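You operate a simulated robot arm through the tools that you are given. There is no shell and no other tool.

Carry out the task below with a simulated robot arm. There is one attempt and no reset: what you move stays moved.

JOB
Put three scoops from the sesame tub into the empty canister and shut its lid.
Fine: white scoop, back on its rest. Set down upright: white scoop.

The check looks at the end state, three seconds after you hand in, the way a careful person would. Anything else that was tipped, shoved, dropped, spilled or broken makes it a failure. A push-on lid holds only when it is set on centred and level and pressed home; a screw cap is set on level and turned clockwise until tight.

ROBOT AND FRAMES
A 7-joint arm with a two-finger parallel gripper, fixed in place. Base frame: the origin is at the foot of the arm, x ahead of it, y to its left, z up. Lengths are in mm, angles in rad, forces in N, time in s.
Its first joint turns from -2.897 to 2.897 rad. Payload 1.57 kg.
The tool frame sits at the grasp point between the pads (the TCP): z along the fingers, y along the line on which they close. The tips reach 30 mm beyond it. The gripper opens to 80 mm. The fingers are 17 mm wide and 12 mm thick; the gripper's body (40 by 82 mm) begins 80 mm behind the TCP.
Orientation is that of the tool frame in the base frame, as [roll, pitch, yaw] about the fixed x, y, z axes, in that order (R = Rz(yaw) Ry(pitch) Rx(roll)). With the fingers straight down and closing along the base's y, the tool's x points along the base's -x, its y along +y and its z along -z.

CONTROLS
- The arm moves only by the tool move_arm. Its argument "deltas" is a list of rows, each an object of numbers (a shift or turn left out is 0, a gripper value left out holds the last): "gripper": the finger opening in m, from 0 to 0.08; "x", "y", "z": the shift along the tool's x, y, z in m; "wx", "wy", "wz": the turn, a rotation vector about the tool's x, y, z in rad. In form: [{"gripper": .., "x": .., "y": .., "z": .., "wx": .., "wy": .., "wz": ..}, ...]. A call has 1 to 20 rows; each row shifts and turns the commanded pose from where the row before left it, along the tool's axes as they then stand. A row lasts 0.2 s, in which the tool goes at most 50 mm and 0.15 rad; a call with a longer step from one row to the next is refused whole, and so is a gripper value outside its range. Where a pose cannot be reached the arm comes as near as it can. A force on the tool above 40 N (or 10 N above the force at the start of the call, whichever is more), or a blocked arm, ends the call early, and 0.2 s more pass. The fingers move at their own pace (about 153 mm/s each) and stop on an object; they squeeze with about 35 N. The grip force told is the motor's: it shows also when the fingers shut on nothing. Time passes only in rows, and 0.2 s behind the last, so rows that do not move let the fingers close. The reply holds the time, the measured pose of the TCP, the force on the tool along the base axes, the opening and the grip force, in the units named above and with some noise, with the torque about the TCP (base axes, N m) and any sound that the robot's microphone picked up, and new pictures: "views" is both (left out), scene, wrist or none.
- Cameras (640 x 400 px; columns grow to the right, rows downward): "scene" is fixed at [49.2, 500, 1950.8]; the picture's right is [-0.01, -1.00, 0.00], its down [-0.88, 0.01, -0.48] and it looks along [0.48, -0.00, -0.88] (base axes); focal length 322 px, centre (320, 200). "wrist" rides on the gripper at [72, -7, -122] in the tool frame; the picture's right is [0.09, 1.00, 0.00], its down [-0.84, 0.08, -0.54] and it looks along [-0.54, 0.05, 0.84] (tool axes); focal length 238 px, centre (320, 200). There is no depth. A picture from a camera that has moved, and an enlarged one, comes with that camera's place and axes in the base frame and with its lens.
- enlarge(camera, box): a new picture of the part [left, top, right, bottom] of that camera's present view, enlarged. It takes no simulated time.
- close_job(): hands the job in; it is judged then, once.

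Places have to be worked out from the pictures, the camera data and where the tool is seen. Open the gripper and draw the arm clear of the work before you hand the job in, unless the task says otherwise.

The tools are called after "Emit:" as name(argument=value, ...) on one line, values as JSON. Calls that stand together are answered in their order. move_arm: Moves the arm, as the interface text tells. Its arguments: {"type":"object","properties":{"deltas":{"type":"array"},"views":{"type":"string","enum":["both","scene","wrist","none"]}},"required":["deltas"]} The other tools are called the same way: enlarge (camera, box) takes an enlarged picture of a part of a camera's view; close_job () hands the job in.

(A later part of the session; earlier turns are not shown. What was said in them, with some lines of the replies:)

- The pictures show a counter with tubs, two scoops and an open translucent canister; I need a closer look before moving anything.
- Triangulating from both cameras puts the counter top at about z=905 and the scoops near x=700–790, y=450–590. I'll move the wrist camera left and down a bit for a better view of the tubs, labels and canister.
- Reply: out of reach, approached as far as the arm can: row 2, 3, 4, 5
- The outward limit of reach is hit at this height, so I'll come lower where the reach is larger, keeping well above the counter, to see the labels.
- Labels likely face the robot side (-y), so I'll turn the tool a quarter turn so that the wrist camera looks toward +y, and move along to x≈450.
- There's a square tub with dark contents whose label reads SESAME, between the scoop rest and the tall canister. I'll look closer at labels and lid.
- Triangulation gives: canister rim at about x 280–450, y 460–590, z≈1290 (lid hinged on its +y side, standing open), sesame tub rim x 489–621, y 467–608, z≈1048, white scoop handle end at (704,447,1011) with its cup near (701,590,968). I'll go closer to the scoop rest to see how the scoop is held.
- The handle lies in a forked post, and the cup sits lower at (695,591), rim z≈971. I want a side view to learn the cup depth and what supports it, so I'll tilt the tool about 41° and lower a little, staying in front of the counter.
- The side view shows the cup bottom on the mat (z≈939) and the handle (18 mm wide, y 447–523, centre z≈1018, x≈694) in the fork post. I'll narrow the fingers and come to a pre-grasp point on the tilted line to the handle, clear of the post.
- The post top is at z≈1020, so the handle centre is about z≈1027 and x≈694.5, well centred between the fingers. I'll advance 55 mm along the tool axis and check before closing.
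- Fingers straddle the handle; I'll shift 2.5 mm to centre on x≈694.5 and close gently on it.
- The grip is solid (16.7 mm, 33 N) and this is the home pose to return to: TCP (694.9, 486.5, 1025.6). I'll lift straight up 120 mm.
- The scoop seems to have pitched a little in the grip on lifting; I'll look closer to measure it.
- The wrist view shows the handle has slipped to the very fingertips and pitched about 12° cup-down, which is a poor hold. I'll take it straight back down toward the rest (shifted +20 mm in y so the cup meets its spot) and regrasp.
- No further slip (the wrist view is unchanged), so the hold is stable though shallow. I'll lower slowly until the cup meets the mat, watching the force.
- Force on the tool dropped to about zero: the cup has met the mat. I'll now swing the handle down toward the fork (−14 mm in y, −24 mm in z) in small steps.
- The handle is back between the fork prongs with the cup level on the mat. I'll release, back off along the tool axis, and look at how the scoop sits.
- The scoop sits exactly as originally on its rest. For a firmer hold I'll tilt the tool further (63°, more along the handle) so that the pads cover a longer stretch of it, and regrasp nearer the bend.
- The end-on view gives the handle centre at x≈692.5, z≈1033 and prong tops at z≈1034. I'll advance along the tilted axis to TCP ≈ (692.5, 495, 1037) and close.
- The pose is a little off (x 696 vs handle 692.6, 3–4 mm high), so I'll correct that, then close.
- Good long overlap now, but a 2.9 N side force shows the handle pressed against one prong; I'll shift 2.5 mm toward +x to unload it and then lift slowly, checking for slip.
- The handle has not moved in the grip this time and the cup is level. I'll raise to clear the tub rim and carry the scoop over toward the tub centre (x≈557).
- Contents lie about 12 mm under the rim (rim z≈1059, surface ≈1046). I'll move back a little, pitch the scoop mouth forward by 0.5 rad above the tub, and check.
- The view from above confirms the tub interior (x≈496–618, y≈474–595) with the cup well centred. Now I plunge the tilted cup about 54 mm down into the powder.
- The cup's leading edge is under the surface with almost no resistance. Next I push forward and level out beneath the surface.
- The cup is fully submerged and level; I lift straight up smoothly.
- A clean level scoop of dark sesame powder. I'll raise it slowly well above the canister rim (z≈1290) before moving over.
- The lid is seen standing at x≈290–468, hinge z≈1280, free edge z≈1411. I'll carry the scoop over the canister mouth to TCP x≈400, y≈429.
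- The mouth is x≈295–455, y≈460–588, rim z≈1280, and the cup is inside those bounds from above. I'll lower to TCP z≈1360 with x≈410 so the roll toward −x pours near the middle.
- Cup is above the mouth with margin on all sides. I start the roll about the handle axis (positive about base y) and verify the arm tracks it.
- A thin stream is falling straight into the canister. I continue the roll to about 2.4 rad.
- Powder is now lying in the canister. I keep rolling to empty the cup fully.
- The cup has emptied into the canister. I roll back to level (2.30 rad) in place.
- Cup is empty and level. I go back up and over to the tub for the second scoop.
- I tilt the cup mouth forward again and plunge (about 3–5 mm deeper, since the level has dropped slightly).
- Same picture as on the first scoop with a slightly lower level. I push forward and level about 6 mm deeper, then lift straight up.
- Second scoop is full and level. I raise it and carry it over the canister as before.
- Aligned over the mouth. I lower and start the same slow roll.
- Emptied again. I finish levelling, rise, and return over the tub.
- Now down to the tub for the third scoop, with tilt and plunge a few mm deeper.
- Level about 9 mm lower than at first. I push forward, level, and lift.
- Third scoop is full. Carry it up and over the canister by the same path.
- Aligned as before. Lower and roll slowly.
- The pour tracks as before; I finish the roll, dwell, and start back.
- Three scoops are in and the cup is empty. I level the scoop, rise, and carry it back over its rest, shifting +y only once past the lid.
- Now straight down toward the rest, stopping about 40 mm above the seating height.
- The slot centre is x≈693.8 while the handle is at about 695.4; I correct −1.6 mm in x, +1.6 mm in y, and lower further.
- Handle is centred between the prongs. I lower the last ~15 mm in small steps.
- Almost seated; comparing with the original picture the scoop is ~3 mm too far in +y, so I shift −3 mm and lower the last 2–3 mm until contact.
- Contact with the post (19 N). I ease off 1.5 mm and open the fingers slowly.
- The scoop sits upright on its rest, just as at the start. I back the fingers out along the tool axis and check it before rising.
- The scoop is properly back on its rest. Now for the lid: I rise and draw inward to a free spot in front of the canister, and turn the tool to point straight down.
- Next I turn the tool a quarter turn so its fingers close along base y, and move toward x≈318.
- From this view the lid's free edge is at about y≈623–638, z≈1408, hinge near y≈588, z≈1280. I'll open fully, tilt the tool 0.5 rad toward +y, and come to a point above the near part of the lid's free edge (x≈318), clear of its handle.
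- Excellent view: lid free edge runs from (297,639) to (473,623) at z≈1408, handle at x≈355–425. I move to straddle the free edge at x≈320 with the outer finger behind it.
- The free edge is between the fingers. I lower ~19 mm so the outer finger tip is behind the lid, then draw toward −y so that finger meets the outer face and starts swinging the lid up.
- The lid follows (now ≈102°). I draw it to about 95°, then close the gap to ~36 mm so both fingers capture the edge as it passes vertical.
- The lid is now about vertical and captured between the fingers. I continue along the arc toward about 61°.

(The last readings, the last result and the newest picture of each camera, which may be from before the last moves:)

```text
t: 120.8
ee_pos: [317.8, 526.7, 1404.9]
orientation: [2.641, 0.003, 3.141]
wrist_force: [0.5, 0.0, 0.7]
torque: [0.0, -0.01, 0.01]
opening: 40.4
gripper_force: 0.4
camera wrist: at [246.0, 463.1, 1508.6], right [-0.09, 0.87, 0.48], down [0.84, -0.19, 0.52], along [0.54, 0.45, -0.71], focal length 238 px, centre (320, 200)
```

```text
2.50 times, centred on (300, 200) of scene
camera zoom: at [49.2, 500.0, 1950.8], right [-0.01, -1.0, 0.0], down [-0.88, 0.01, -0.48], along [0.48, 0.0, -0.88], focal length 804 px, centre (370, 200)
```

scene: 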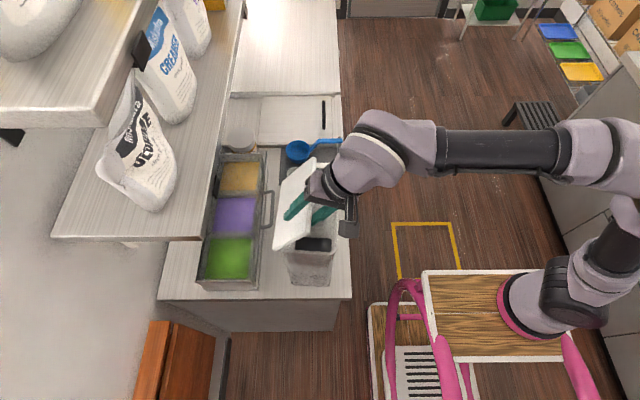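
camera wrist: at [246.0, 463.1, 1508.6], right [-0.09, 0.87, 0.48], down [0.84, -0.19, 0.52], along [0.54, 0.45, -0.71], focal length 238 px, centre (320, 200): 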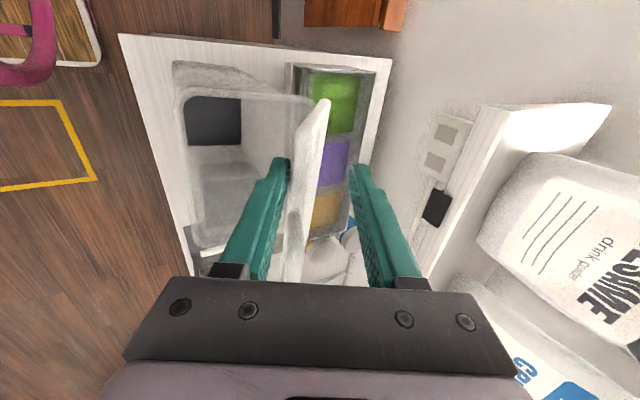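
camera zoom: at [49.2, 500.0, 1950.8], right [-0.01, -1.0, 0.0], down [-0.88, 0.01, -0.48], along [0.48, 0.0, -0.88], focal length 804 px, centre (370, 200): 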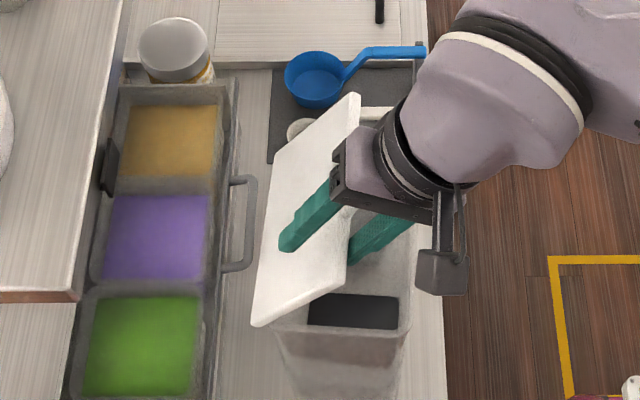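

The lid fell softly onto the inner finger (≈54°). I continue lowering it along its arc, rotating the tool with it to about 25°.

Emit:
move_arm(deltas=[{"y": -0.0123, "z": 0.0004, "wx": -0.1}, {"y": -0.0121, "z": 0.0002, "wx": -0.1}, {"y": -0.0122, "wx": -0.1}, {"y": -0.0124, "wx": -0.1}, {"y": -0.0123, "z": -0.0004, "wx": -0.1}, {"y": -0.0122, "z": -0.0003, "wx": -0.1}, {}])

Emit:
enlarge(camera="wrist", box=[200, 60, 440, 280])

Emit:
enlarge(camera="scene", box=[220, 120, 420, 280])

```text
t: 122.4
ee_pos: [320.0, 472.3, 1353.6]
orientation: [2.043, 0.003, 3.141]
wrist_force: [0.8, 0.1, 0.0]
torque: [-0.03, 0.01, -0.01]
opening: 40.4
gripper_force: 0.0
camera wrist: at [246.6, 361.9, 1404.2], right [-0.09, 0.45, 0.89], down [0.84, -0.45, 0.32], along [0.54, 0.77, -0.34], focal length 238 px, centre (320, 200)
```

scene: 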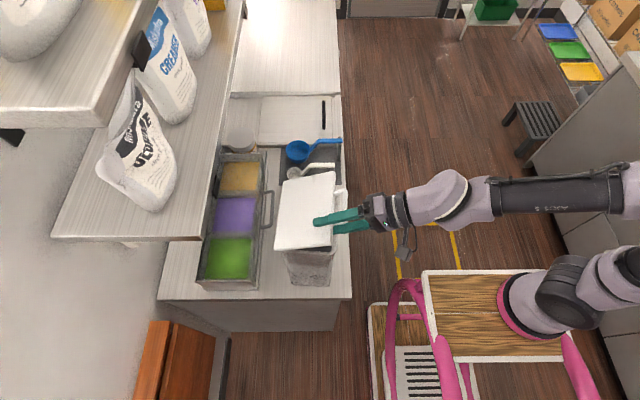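
wrist: 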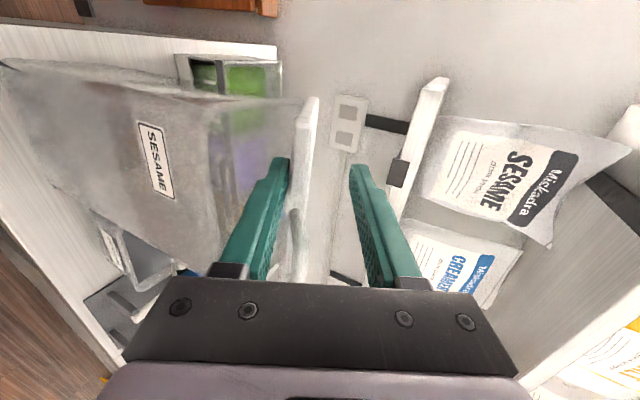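

```text
1.82 times, centred on (320, 170) of wrist
camera zoom: at [246.6, 361.9, 1404.2], right [-0.09, 0.45, 0.89], down [0.84, -0.45, 0.32], along [0.54, 0.77, -0.34], focal length 433 px, centre (320, 254)
```

zoom: 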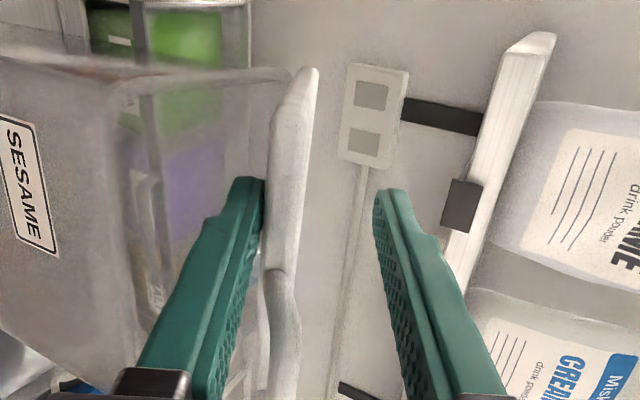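

```text
2.50 times, centred on (320, 200) of scene
camera zoom: at [49.2, 500.0, 1950.8], right [-0.01, -1.0, 0.0], down [-0.88, 0.01, -0.48], along [0.48, 0.0, -0.88], focal length 804 px, centre (320, 200)
```

zoom: 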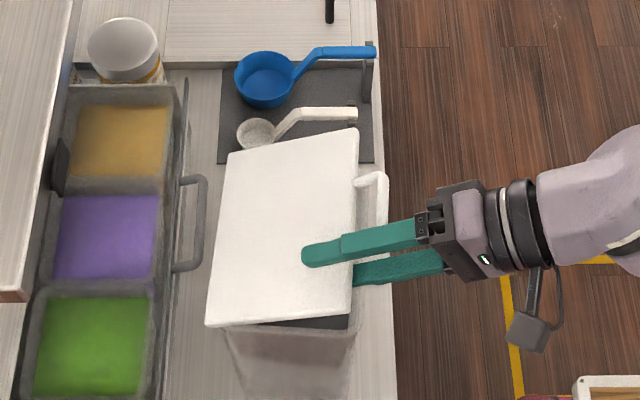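

Lid is now at about 25°, resting on the inner finger. I lower it to ≈16° and then slide the fingers out so that it drops the small remaining way.

Emit:
move_arm(deltas=[{"y": -0.0112, "wx": -0.075}, {"y": -0.0111, "z": -0.0007, "wx": -0.075}, {}, {"z": -0.01}, {"z": -0.015}, {"z": -0.02}, {"z": -0.03}, {}])

Emit:
enlarge(camera="wrist", box=[120, 40, 440, 280])

Emit:
enlarge(camera="scene", box=[220, 120, 420, 300])

```text
t: 124.2
ee_pos: [318.8, 392.0, 1359.7]
orientation: [1.89, 0.002, 3.141]
wrist_force: [-0.2, -0.6, 0.5]
torque: [0.0, -0.02, 0.03]
opening: 40.2
gripper_force: 0.2
camera wrist: at [246.4, 274.8, 1391.2], right [-0.09, 0.31, 0.94], down [0.84, -0.49, 0.25], along [0.54, 0.81, -0.22], focal length 238 px, centre (320, 200)
```

scene: 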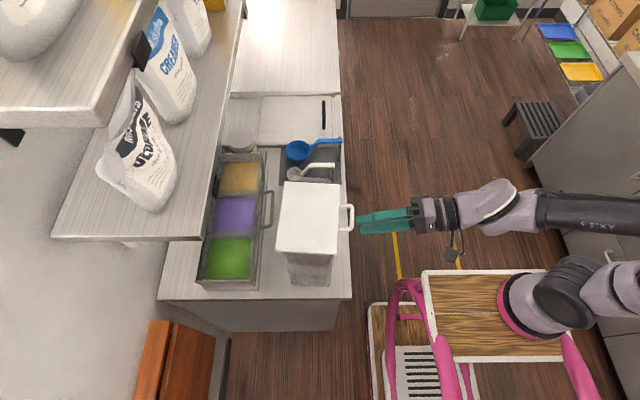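
wrist: 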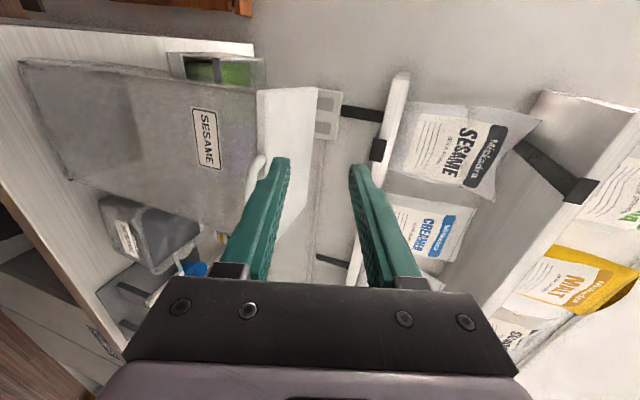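

```text
1.67 times, centred on (280, 160) of wrist
camera zoom: at [246.4, 274.8, 1391.2], right [-0.09, 0.31, 0.94], down [0.84, -0.49, 0.25], along [0.54, 0.81, -0.22], focal length 397 px, centre (387, 267)
```

zoom: 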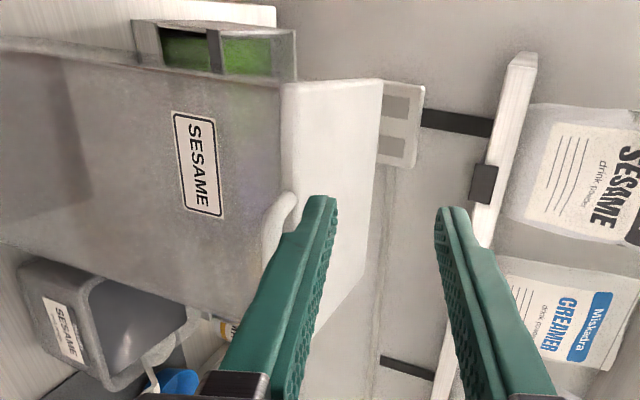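

```text
2.22 times, centred on (320, 210) of scene
camera zoom: at [49.2, 500.0, 1950.8], right [-0.01, -1.0, 0.0], down [-0.88, 0.01, -0.48], along [0.48, 0.0, -0.88], focal length 715 px, centre (320, 178)
```

zoom: 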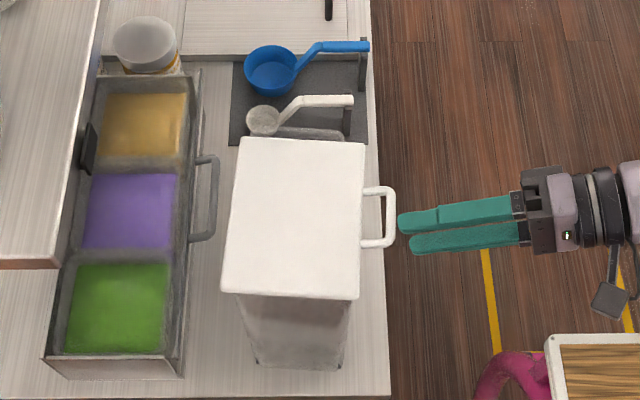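

The lid is shut flat. I'll also press it home: raise, close the fingers, turn the tool straight down and come above the lid toward its free side.

Emit:
move_arm(deltas=[{"z": -0.02, "gripper": 0.02}, {"y": 0.038, "z": -0.0126, "gripper": 0.0}, {"y": 0.038, "z": -0.0126}, {"wx": 0.139}, {"wx": 0.139}, {"wx": 0.139}, {"wx": 0.139}, {"wx": 0.139}, {"wx": 0.139}, {"wx": 0.139}, {"wx": 0.139}, {"wx": 0.139}, {"x": -0.0197, "y": 0.041}, {"x": -0.0197, "y": 0.041}, {"x": -0.0197, "y": 0.041}, {}])

Emit:
enlarge(camera="wrist", box=[160, 40, 480, 280])

Emit:
enlarge(camera="scene", box=[220, 120, 420, 300])

```text
t: 127.6
ee_pos: [377.7, 496.0, 1444.4]
orientation: [-3.14, 0.004, -3.142]
wrist_force: [1.1, -0.2, 0.1]
torque: [0.02, 0.0, 0.01]
opening: 0.1
gripper_force: 21.3
camera wrist: at [304.6, 491.5, 1565.9], right [-0.09, 1.0, 0.0], down [0.83, 0.08, 0.54], along [0.54, 0.05, -0.84], focal length 238 px, centre (320, 200)
```

scene: 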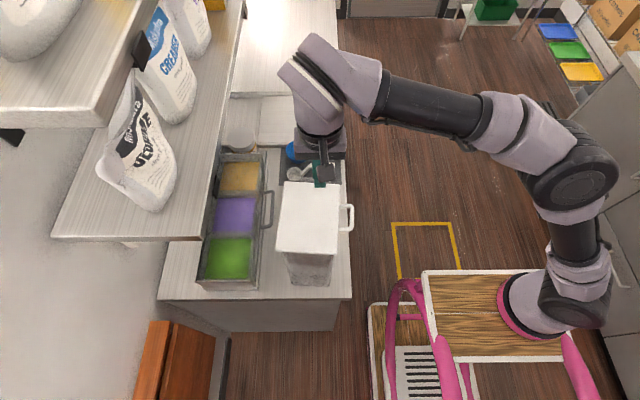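
wrist: 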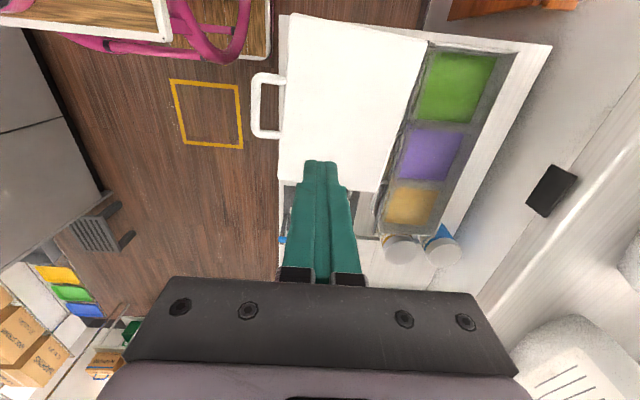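

```text
1.67 times, centred on (320, 160) of wrist
camera zoom: at [304.6, 491.5, 1565.9], right [-0.09, 1.0, 0.0], down [0.83, 0.08, 0.54], along [0.54, 0.05, -0.84], focal length 397 px, centre (320, 267)
```

zoom: 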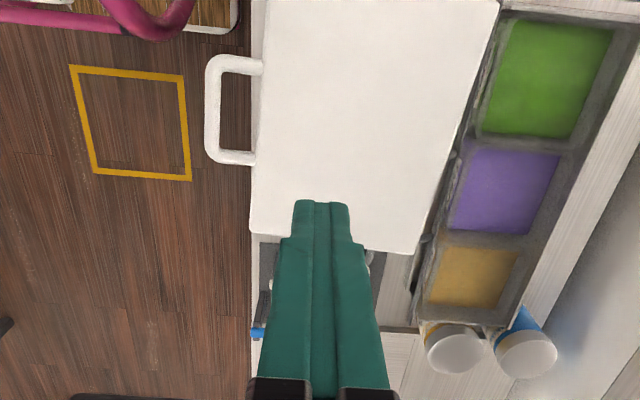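

```text
2.22 times, centred on (320, 210) of scene
camera zoom: at [49.2, 500.0, 1950.8], right [-0.01, -1.0, 0.0], down [-0.88, 0.01, -0.48], along [0.48, 0.0, -0.88], focal length 715 px, centre (320, 178)
```

zoom: 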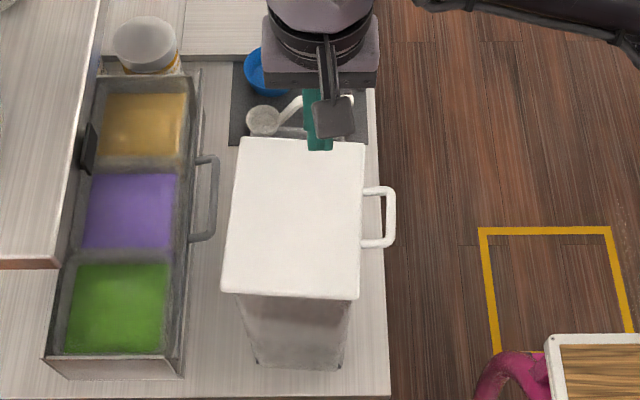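

Lid centre is about (370,525), top near z≈1287. I descend toward (370,505) and stop a little above the surface.

Emit:
move_arm(deltas=[{"x": 0.007, "y": 0.009, "z": 0.03}, {"z": 0.04}, {"z": 0.03}, {"z": 0.012}, {}], views="both")

Emit:
enlarge(camera="scene", box=[260, 160, 360, 260])

```text
t: 128.8
ee_pos: [369.8, 504.3, 1334.7]
orientation: [3.14, 0.005, -3.141]
wrist_force: [-0.6, -0.4, 0.6]
torque: [0.01, 0.02, 0.0]
opening: 0.0
gripper_force: 21.8
camera wrist: at [298.7, 500.3, 1454.8], right [-0.09, 1.0, 0.0], down [0.84, 0.08, 0.54], along [0.54, 0.05, -0.84], focal length 238 px, centre (320, 200)
```

scene: 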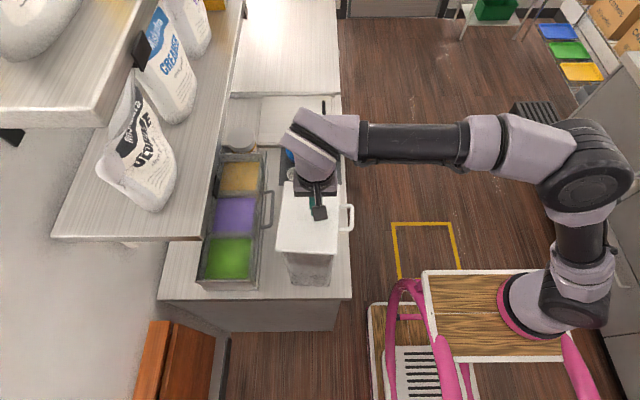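
wrist: 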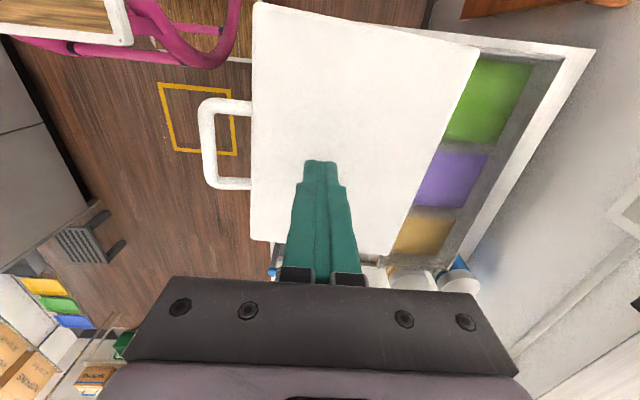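

```text
4.00 times, centred on (310, 210) of scene
camera zoom: at [49.2, 500.0, 1950.8], right [-0.01, -1.0, 0.0], down [-0.88, 0.01, -0.48], along [0.48, 0.0, -0.88], focal length 1287 px, centre (360, 160)
```

zoom: 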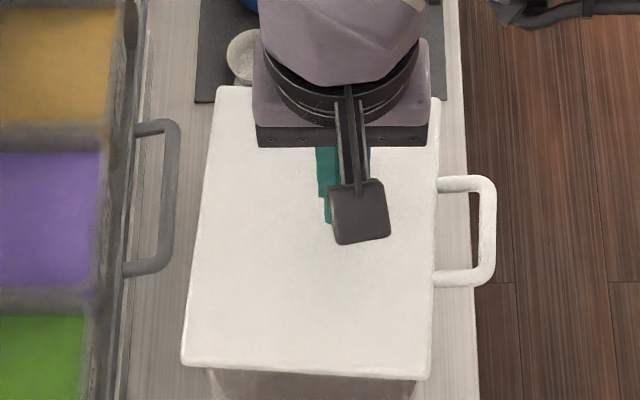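

Emit:
move_arm(deltas=[{"z": 0.003}, {"z": 0.003}, {"z": 0.003}, {"z": 0.002}], views="none")

```text
t: 129.8
ee_pos: [371.5, 505.4, 1321.6]
orientation: [-3.141, 0.005, -3.142]
wrist_force: [-0.6, 0.0, -0.7]
torque: [-0.04, -0.02, 0.01]
opening: 0.2
gripper_force: 21.3
```

No contact yet (tips at z≈1292); I go on in 2 mm steps.

Emit:
move_arm(deltas=[{"z": 0.002}, {"z": 0.002}, {"z": 0.002}], views="none")

```text
t: 130.6
ee_pos: [371.0, 505.2, 1317.7]
orientation: [3.141, 0.004, -3.141]
wrist_force: [0.9, -0.2, 8.6]
torque: [0.01, 0.04, 0.04]
opening: 0.1
gripper_force: 20.8
```

Contact, 8.6 N. I press a bit more, in 1 mm steps.

Emit:
move_arm(deltas=[{"z": 0.001}, {"z": 0.001}, {}])

Emit:
enlarge(camera="scene", box=[260, 160, 380, 290])

```text
t: 131.4
ee_pos: [371.5, 506.4, 1317.1]
orientation: [3.139, 0.007, -3.141]
wrist_force: [7.3, 4.9, 30.3]
torque: [0.14, -0.13, -0.04]
opening: 0.0
gripper_force: 21.6
camera wrist: at [297.9, 498.8, 1438.5], right [-0.09, 1.0, 0.0], down [0.83, 0.07, 0.55], along [0.54, 0.05, -0.84], focal length 238 px, centre (320, 200)
```

scene: 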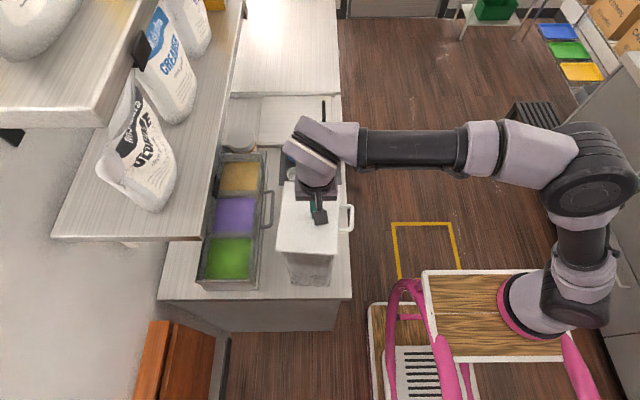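
wrist: 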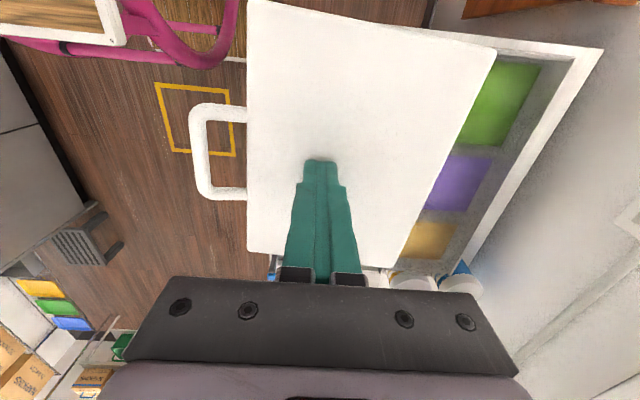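

```text
3.08 times, centred on (320, 225) of scene
camera zoom: at [49.2, 500.0, 1950.8], right [-0.01, -1.0, 0.0], down [-0.88, 0.01, -0.48], along [0.48, 0.0, -0.88], focal length 990 px, centre (320, 123)
```

zoom: 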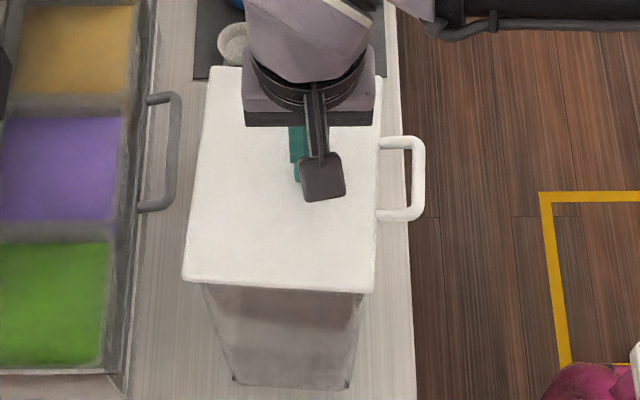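

30 N taken rigidly; the lid is home. I lift off vertically, then draw clear and open the gripper.

Emit:
move_arm(deltas=[{"z": -0.006}, {"z": -0.02}, {"z": -0.035}, {"z": -0.04}, {"z": -0.04}, {"y": -0.04}, {"y": -0.045}, {"y": -0.045}, {"y": -0.045, "gripper": 0.04}, {"gripper": 0.08}, {}])

Emit:
enlarge(camera="scene", box=[200, 120, 380, 310])

Emit:
enlarge(camera="scene", box=[270, 120, 360, 190])

Emit:
enlarge(camera="wrist", box=[300, 40, 600, 280])

```text
t: 133.8
ee_pos: [369.1, 332.1, 1455.8]
orientation: [3.141, 0.003, 3.14]
wrist_force: [0.9, -0.2, -0.6]
torque: [-0.02, 0.0, -0.01]
opening: 80.1
gripper_force: 0.1
camera wrist: at [296.7, 326.3, 1577.6], right [-0.09, 1.0, 0.0], down [0.84, 0.08, 0.54], along [0.54, 0.05, -0.84], focal length 238 px, centre (320, 200)
```

scene: 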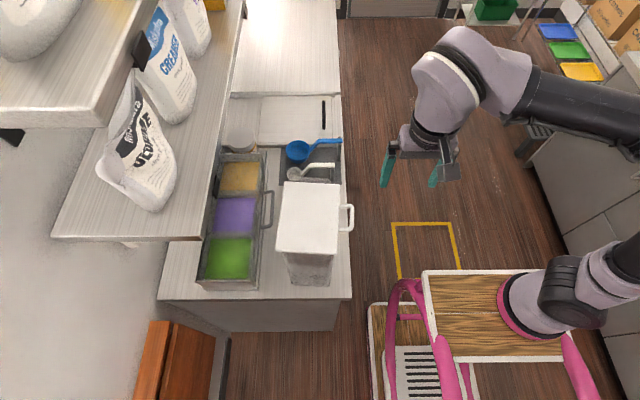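
wrist: 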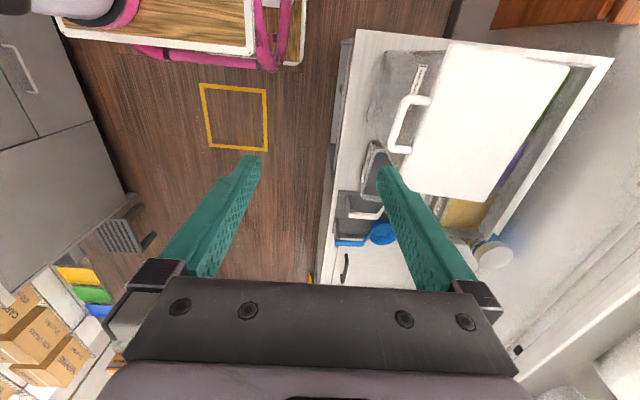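

```text
2.11 times, centred on (290, 215) of scene
camera zoom: at [49.2, 500.0, 1950.8], right [-0.01, -1.0, 0.0], down [-0.88, 0.01, -0.48], along [0.48, 0.0, -0.88], focal length 677 px, centre (383, 168)
```

zoom: 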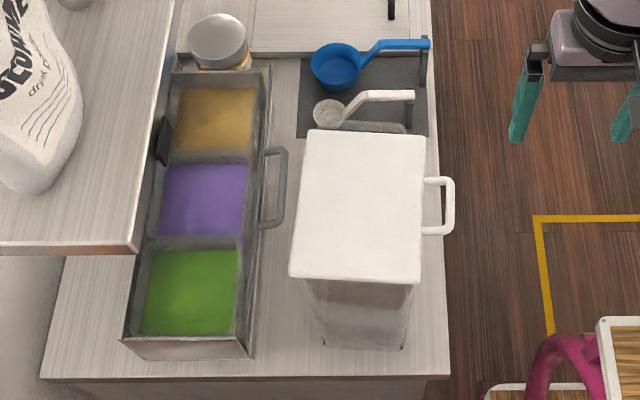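

```text
5.71 times, centred on (315, 155) of scene
camera zoom: at [49.2, 500.0, 1950.8], right [-0.01, -1.0, 0.0], down [-0.88, 0.01, -0.48], along [0.48, 0.0, -0.88], focal length 1838 px, centre (349, 457)
```

zoom: 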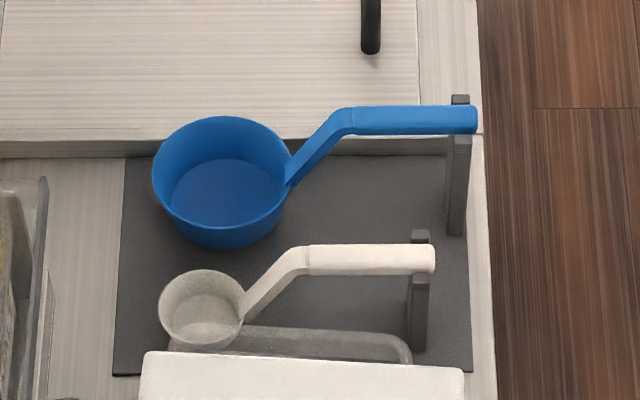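

```text
1.67 times, centred on (450, 160) of wrist
camera zoom: at [296.7, 326.3, 1577.6], right [-0.09, 1.0, 0.0], down [0.84, 0.08, 0.54], along [0.54, 0.05, -0.84], focal length 397 px, centre (103, 267)
```

zoom: 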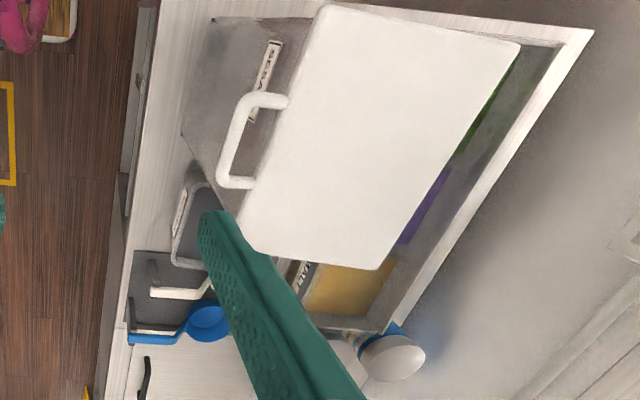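

The canister is shut with the lid flat, the white scoop is upright on its rest, and I see no spills. The gripper is open and clear of the work, so I hand in.

Emit:
close_job()

```text
The job is handed in.
```

I put three full scoops of sesame into the empty canister and shut its lid. I've handed the job in, but no verdict came back.

- **Sesame:** all three scoops went into the canister. The scoop was empty after each pour, and I saw no spills on the counter.
- **Lid:** I swung the hinged lid down and pressed it with about 30 N. It lies flat and didn't give under the press.
- **White scoop:** it is back on its rest, upright, in about the same place it started.
- **First grasp:** on the first try the scoop slipped in the gripper. I put it back on its rest and gripped it again before scooping; nothing fell or was knocked.

The gripper is open and the arm is clear of the counter.
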